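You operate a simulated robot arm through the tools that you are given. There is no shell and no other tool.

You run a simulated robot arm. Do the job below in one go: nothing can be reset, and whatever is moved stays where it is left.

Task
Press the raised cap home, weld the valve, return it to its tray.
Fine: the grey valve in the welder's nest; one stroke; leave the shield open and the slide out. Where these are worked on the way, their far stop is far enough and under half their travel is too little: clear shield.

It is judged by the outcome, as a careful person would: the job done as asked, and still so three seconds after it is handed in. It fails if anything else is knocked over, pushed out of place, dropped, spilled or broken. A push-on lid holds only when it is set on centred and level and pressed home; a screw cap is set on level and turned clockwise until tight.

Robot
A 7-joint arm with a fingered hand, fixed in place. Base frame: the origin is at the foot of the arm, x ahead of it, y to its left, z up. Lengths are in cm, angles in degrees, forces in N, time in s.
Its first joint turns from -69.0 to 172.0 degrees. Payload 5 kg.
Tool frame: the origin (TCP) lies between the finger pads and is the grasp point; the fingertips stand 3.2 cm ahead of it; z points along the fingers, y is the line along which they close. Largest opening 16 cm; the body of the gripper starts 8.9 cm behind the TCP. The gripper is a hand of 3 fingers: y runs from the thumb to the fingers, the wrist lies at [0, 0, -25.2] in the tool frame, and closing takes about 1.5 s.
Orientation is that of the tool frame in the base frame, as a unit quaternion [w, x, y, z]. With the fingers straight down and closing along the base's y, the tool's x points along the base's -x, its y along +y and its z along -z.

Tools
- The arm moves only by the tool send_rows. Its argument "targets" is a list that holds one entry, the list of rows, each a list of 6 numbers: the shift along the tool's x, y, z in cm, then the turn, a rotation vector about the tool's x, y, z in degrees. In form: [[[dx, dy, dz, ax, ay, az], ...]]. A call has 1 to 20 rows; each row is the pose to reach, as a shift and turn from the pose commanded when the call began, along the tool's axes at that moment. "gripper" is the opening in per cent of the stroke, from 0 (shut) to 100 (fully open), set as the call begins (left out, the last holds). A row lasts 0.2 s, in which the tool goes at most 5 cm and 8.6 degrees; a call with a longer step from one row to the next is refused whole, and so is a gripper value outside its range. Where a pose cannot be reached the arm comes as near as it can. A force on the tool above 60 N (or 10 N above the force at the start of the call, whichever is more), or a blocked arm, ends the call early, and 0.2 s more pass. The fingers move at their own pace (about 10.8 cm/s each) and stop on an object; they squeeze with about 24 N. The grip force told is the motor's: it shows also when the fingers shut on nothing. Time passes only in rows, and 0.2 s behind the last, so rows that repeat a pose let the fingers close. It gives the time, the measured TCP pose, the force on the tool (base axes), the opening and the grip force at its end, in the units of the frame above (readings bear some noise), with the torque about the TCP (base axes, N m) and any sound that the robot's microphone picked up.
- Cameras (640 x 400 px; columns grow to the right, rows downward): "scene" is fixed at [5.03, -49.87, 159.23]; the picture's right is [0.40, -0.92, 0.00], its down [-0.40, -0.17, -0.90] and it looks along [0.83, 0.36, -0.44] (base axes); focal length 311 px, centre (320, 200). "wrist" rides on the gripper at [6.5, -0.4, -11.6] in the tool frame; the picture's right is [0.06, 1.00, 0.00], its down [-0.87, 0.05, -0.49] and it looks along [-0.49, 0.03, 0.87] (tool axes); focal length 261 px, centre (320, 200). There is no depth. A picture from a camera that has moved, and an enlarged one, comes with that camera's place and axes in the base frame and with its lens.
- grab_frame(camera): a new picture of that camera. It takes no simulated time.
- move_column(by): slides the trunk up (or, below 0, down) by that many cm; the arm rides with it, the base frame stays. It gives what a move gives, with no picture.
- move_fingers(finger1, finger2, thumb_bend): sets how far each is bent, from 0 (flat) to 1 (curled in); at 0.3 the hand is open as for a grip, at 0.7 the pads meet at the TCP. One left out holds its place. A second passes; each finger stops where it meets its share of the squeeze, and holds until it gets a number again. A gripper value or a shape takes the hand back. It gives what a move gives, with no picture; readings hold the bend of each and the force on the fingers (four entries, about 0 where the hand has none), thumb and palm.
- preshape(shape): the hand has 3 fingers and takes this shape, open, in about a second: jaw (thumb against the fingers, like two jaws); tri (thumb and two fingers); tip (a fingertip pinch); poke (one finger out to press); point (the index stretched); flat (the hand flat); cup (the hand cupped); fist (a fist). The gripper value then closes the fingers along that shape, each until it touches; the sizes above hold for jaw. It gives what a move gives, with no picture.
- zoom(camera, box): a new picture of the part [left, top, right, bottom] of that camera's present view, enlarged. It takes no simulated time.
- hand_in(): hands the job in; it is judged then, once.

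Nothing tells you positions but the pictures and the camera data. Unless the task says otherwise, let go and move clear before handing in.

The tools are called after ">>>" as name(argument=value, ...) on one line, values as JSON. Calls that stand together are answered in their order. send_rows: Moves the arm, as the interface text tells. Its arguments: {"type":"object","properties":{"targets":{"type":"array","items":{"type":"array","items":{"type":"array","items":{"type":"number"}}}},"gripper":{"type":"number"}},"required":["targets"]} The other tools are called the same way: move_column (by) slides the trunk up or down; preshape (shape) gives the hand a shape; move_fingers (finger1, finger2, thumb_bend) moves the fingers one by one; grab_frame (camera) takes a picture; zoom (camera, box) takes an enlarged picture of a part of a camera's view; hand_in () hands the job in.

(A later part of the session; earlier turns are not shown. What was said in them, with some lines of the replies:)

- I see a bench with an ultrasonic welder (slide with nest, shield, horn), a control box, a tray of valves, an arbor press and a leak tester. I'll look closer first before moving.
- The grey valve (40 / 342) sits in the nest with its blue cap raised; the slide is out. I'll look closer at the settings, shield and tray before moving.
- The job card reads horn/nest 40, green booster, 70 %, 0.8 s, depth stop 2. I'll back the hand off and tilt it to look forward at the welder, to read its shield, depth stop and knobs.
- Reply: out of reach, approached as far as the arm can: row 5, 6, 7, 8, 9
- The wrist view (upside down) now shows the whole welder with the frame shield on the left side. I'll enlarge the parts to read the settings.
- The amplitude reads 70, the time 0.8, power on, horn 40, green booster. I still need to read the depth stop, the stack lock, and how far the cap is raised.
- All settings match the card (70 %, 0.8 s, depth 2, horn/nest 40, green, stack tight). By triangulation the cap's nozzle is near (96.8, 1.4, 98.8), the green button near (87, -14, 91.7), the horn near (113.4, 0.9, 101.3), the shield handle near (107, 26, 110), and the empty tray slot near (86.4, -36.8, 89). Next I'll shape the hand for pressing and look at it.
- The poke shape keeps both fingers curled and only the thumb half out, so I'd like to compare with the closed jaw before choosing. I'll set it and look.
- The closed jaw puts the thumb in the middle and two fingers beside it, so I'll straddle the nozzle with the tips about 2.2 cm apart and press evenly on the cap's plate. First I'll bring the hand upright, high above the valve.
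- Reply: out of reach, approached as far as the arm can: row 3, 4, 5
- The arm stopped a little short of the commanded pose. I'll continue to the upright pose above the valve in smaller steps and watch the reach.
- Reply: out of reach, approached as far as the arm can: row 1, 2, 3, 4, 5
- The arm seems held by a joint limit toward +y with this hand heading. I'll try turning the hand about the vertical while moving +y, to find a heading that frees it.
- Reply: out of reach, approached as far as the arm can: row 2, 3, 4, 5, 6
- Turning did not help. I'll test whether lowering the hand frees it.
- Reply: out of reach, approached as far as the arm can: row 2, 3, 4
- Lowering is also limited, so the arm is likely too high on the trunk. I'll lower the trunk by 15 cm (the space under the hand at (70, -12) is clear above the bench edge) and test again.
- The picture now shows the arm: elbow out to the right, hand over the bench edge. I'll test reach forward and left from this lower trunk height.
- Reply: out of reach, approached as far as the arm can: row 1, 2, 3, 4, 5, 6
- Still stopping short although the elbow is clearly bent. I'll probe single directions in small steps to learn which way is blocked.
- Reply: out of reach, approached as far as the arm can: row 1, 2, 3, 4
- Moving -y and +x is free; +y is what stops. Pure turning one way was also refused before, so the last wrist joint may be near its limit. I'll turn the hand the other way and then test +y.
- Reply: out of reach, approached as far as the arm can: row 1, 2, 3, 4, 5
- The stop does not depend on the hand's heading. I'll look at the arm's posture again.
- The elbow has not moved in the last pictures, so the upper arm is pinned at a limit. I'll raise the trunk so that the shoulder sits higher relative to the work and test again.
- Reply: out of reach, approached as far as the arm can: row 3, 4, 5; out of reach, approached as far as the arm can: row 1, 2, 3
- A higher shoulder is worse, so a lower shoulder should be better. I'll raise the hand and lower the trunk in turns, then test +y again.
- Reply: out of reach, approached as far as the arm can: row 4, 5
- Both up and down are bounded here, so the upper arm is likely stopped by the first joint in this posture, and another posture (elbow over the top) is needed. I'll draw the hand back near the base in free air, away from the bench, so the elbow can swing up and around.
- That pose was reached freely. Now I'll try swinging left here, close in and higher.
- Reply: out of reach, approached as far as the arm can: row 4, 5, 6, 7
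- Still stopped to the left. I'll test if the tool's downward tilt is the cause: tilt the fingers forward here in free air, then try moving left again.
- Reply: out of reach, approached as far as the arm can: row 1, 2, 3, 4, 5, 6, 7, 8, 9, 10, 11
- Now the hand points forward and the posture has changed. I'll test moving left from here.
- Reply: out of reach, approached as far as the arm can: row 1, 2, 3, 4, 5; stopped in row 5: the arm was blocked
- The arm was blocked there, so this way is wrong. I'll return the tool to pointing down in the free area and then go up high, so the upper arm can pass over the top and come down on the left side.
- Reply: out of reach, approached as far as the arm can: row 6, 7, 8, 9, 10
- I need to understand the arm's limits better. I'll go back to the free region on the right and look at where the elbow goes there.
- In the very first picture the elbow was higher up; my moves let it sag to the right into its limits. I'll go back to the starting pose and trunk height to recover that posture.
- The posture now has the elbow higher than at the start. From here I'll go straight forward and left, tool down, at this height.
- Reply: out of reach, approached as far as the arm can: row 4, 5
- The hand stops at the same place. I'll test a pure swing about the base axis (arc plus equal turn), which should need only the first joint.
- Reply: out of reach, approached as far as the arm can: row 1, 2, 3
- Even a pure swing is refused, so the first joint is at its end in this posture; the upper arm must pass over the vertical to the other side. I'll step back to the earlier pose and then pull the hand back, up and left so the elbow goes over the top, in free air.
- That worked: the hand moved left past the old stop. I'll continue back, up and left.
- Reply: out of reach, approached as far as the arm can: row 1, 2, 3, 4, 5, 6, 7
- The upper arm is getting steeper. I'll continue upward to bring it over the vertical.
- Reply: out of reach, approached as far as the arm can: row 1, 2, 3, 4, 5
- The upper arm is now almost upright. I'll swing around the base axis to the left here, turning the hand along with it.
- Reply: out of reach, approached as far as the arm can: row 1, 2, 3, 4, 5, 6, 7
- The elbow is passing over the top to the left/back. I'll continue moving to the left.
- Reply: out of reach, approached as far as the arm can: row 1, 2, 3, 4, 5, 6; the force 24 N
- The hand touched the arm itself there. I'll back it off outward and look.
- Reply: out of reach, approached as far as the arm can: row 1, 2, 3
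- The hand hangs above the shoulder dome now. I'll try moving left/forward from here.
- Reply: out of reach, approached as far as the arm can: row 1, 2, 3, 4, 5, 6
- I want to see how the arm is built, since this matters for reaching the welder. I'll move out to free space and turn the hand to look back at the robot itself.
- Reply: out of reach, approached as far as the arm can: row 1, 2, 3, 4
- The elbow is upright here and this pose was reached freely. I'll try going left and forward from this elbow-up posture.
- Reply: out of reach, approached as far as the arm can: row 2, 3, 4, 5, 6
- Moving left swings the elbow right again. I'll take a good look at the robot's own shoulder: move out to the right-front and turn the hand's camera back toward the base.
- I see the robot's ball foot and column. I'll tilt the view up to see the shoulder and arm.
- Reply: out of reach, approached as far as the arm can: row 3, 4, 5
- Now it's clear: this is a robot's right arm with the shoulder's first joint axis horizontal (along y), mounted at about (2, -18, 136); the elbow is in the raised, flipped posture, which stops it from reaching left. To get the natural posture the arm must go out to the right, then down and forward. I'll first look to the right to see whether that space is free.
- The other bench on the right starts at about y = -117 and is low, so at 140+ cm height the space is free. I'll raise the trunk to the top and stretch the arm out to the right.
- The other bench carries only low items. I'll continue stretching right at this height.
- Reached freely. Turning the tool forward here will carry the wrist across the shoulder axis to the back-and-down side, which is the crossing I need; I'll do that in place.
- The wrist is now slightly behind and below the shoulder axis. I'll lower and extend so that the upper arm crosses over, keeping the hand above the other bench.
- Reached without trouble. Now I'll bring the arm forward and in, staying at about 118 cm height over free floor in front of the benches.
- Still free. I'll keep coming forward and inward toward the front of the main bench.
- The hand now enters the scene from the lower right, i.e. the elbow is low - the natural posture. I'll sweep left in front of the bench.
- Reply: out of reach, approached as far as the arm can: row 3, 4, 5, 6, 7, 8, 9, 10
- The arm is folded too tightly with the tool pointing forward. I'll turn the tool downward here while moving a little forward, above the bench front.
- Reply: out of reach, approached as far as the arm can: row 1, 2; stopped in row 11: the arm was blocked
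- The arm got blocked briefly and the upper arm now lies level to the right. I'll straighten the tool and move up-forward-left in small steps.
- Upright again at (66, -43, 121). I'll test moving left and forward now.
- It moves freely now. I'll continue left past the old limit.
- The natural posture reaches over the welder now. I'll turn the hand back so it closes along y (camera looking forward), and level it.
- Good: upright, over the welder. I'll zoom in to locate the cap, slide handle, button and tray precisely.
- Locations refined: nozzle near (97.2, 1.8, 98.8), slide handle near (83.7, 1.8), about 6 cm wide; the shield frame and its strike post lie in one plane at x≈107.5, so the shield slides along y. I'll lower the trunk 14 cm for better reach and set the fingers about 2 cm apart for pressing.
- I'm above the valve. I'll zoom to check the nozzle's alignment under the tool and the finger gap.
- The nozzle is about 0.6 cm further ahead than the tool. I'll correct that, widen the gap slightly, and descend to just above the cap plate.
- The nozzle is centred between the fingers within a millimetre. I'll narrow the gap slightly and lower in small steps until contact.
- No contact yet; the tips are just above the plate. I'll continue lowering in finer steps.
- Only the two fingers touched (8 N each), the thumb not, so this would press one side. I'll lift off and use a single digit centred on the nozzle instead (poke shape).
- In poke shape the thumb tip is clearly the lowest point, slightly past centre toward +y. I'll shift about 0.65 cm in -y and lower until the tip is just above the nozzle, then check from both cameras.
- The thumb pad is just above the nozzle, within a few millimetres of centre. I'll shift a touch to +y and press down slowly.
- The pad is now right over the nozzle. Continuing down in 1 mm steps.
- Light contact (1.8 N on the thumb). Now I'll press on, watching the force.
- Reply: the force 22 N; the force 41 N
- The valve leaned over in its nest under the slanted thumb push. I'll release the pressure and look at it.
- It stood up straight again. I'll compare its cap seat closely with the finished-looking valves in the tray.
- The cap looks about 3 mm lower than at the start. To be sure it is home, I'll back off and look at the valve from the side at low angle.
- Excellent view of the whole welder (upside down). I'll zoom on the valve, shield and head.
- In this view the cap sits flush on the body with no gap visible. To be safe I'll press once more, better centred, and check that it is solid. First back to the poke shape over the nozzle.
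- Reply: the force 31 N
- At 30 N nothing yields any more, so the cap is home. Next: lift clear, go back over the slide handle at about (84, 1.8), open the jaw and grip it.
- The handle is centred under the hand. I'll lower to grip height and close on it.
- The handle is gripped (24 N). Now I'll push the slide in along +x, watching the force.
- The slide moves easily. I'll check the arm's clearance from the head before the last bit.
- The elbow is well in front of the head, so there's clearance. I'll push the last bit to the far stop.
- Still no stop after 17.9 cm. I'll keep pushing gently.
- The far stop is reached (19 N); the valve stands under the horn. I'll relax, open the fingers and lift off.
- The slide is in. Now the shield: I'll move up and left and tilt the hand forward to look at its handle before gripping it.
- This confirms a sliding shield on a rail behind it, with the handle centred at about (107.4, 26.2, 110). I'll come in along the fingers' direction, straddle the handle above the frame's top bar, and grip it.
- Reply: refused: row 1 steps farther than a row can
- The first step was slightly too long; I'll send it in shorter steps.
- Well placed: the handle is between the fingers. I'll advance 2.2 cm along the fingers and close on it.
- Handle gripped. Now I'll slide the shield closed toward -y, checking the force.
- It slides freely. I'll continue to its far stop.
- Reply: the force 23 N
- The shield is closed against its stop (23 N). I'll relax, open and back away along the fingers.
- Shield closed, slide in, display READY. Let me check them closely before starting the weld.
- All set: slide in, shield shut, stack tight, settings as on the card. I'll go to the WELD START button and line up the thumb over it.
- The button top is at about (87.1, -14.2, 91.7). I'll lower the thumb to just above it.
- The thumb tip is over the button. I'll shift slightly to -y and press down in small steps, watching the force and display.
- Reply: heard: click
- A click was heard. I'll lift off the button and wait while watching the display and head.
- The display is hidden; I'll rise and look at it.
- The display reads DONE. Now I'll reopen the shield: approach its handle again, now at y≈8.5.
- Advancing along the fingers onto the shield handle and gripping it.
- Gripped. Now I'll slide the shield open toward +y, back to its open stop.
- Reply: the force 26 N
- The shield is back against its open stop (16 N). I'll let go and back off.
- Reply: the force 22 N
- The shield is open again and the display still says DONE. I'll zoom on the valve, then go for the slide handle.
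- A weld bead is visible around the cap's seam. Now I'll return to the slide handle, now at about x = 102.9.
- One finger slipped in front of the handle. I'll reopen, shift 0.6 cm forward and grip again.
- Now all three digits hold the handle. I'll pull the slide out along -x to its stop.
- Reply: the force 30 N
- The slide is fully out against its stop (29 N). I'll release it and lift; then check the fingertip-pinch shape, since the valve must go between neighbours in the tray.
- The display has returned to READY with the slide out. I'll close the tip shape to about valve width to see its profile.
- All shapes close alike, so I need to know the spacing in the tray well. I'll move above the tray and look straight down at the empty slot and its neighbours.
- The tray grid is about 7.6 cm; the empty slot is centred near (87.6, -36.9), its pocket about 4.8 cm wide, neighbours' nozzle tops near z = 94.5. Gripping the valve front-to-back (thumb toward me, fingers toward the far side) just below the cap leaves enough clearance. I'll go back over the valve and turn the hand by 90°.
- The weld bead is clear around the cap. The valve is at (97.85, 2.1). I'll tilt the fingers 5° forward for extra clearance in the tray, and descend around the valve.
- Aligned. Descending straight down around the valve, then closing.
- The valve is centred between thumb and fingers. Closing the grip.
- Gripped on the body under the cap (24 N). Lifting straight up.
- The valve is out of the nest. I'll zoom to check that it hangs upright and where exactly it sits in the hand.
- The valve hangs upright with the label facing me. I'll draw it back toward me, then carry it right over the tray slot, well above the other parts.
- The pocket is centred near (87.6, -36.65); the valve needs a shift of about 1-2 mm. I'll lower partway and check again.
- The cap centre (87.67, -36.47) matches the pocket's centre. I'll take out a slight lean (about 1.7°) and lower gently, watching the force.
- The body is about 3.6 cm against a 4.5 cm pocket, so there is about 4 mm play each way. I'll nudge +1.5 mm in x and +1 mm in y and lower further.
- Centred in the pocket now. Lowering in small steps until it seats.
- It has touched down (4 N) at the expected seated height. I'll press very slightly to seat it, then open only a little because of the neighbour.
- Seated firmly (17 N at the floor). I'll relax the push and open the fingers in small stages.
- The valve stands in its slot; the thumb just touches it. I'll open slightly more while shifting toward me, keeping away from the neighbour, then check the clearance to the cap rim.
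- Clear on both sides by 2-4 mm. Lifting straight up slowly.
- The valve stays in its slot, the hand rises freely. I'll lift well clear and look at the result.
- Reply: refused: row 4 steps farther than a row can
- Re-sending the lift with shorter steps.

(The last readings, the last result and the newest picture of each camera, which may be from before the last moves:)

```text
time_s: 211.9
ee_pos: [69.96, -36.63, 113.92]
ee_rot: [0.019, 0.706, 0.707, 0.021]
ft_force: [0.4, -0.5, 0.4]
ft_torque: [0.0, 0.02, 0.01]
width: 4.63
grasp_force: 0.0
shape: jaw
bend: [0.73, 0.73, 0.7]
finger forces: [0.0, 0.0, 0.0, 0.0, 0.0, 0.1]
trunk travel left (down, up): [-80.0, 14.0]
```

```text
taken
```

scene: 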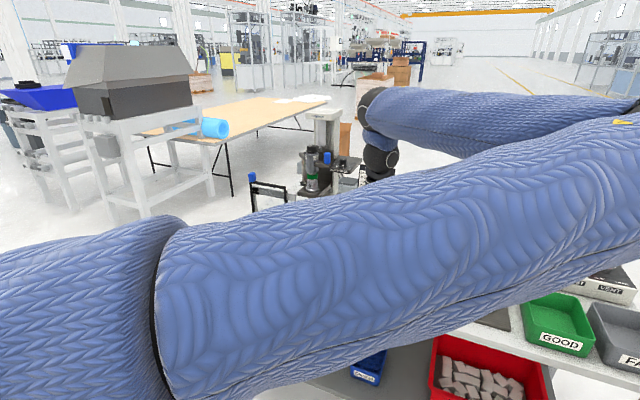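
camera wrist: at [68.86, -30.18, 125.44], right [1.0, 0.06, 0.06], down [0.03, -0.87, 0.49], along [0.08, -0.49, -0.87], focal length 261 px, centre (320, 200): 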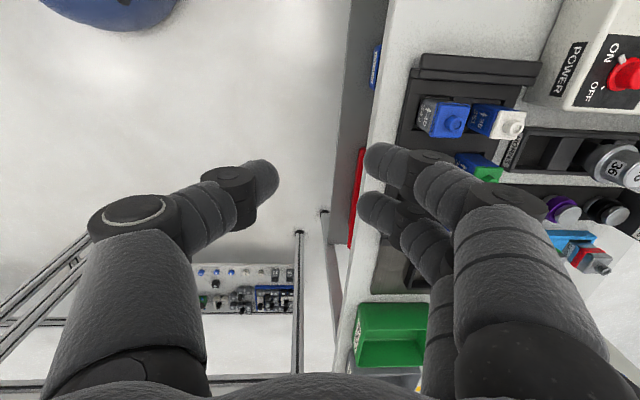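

I'll raise the trunk to get the arm out of the scene view and check everything.

>>> move_column(by=14)

>>> send_rows(targets=[[[0, 0, -4, 0, 0, 0], [0, 0, -8, 0, 0, 0], [0, 0, -12, 0, 0, 0], [2, -1, -15, 0, 0, 0]]])

>>> grab_frame(camera="scene")

>>> grab_frame(camera="wrist")

```text
time_s: 213.6
ee_pos: [70.08, -36.46, 127.81]
ee_rot: [0.02, 0.707, 0.707, 0.021]
ft_force: [0.3, 0.4, 0.0]
ft_torque: [-0.02, -0.03, 0.02]
width: 4.62
grasp_force: 0.0
shape: jaw
bend: [0.73, 0.73, 0.7]
finger forces: [0.0, 0.0, 0.0, 0.0, 0.0, 0.0]
trunk travel left (down, up): [-94.0, 0.0]
```

```text
time_s: 214.6
ee_pos: [68.02, -34.5, 143.35]
ee_rot: [0.02, 0.706, 0.707, 0.02]
ft_force: [-0.2, 0.7, 0.2]
ft_torque: [-0.07, 0.02, 0.0]
width: 4.6
grasp_force: 0.2
shape: jaw
bend: [0.73, 0.73, 0.7]
finger forces: [0.1, 0.0, 0.0, 0.0, 0.0, 0.1]
trunk travel left (down, up): [-94.0, 0.0]
```

```text
taken
```

scene: 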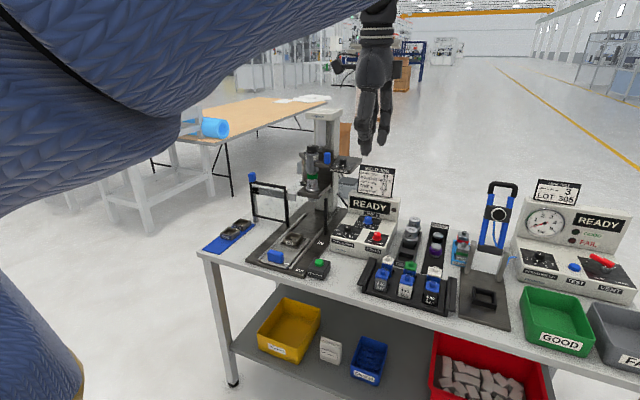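

```text
taken
camera wrist: at [66.84, -27.92, 154.86], right [1.0, 0.06, 0.06], down [0.03, -0.87, 0.49], along [0.08, -0.49, -0.87], focal length 261 px, centre (320, 200)
```

wrist: 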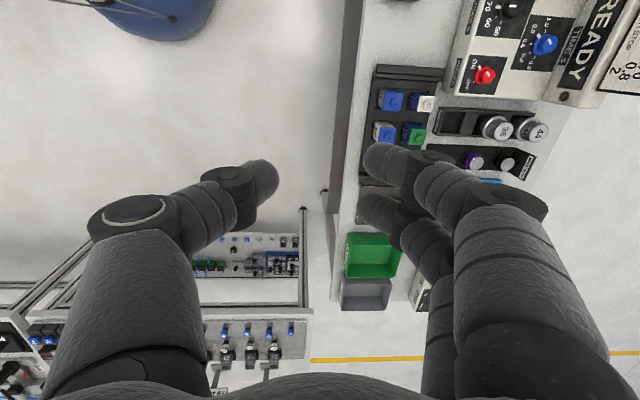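

The whole bench is visible now. I'll zoom in on the tray and the welder for a final check.

>>> zoom(camera="scene", box=[355, 240, 465, 320])

>>> zoom(camera="scene", box=[365, 255, 405, 295])

>>> zoom(camera="scene", box=[195, 150, 345, 290])

>>> zoom(camera="scene", box=[330, 190, 480, 290])

```text
5.00 times, centred on (410, 280) of scene
camera zoom: at [5.03, -49.87, 159.23], right [0.4, -0.92, 0.0], down [-0.4, -0.17, -0.9], along [0.83, 0.36, -0.44], focal length 1553 px, centre (-130, -200)
```

zoom: 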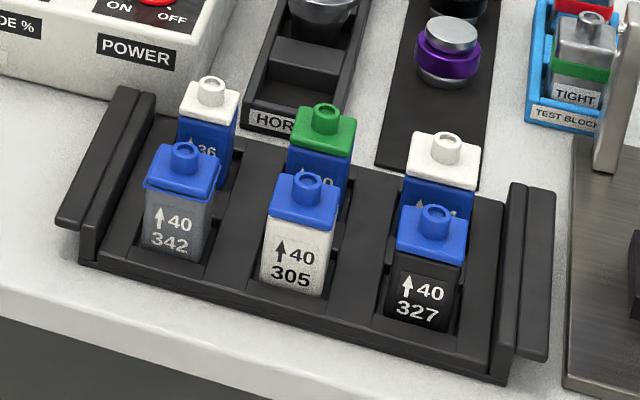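

```text
10.00 times, centred on (385, 275) of scene
camera zoom: at [5.03, -49.87, 159.23], right [0.4, -0.92, 0.0], down [-0.4, -0.17, -0.9], along [0.83, 0.36, -0.44], focal length 3107 px, centre (-330, -550)
```

zoom: 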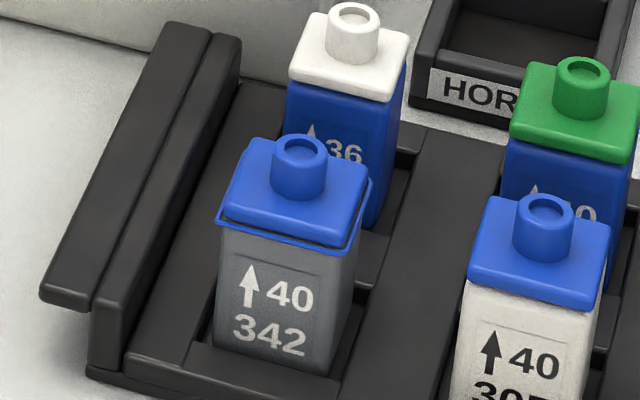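

```text
2.86 times, centred on (270, 220) of scene
camera zoom: at [5.03, -49.87, 159.23], right [0.4, -0.92, 0.0], down [-0.4, -0.17, -0.9], along [0.83, 0.36, -0.44], focal length 888 px, centre (463, 143)
```

zoom: 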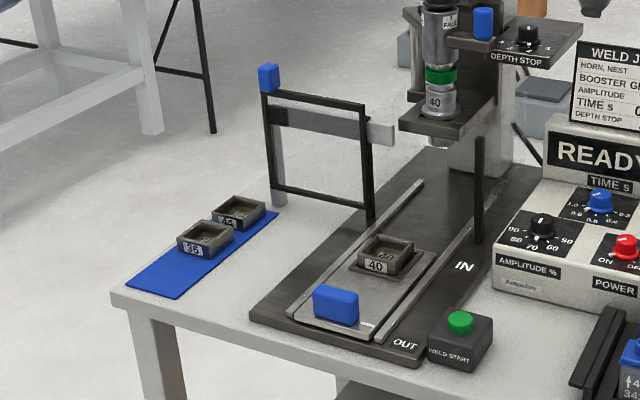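

```text
4.00 times, centred on (405, 240) of scene
camera zoom: at [5.03, -49.87, 159.23], right [0.4, -0.92, 0.0], down [-0.4, -0.17, -0.9], along [0.83, 0.36, -0.44], focal length 1243 px, centre (-20, 40)
```

zoom: 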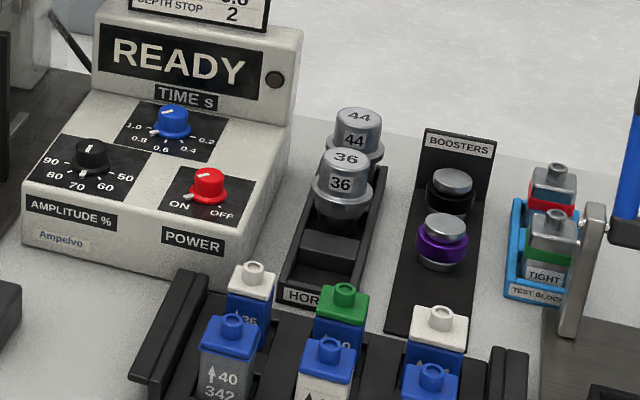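

The grey valve 342 is welded, with the bead visible all round. It stands seated in its tray slot with the arrow to the front, the slide is out, the shield is open, and the other parts are where they were. The hand is clear, so I'm handing in.

>>> hand_in()

```text
The job is handed in.
```

The grey valve (342) has its cap pressed home, has been welded once, and is back in the empty slot of its tray. I've handed the job in, but no verdict came back.

- **Cap:** It went down about 3 mm under roughly 40 N. A second press at about 30 N moved it no further, and it looked flush on the body.
- **Weld:** Before starting I checked that the settings matched the weld job card. The slide was in and the shield was closed, each against its stop. I pressed the start button once; the display read DONE, and there is a weld bead around the cap's seam.
- **Tray:** The valve stands upright in the slot, with its arrow facing the front like its neighbours. Its neighbours look unmoved.
- **Left as asked:** The shield is open and the slide is out, both against their stops. The display reads READY and the hand is clear.

During the first press the valve leaned briefly in its nest, then stood straight again when I let go.
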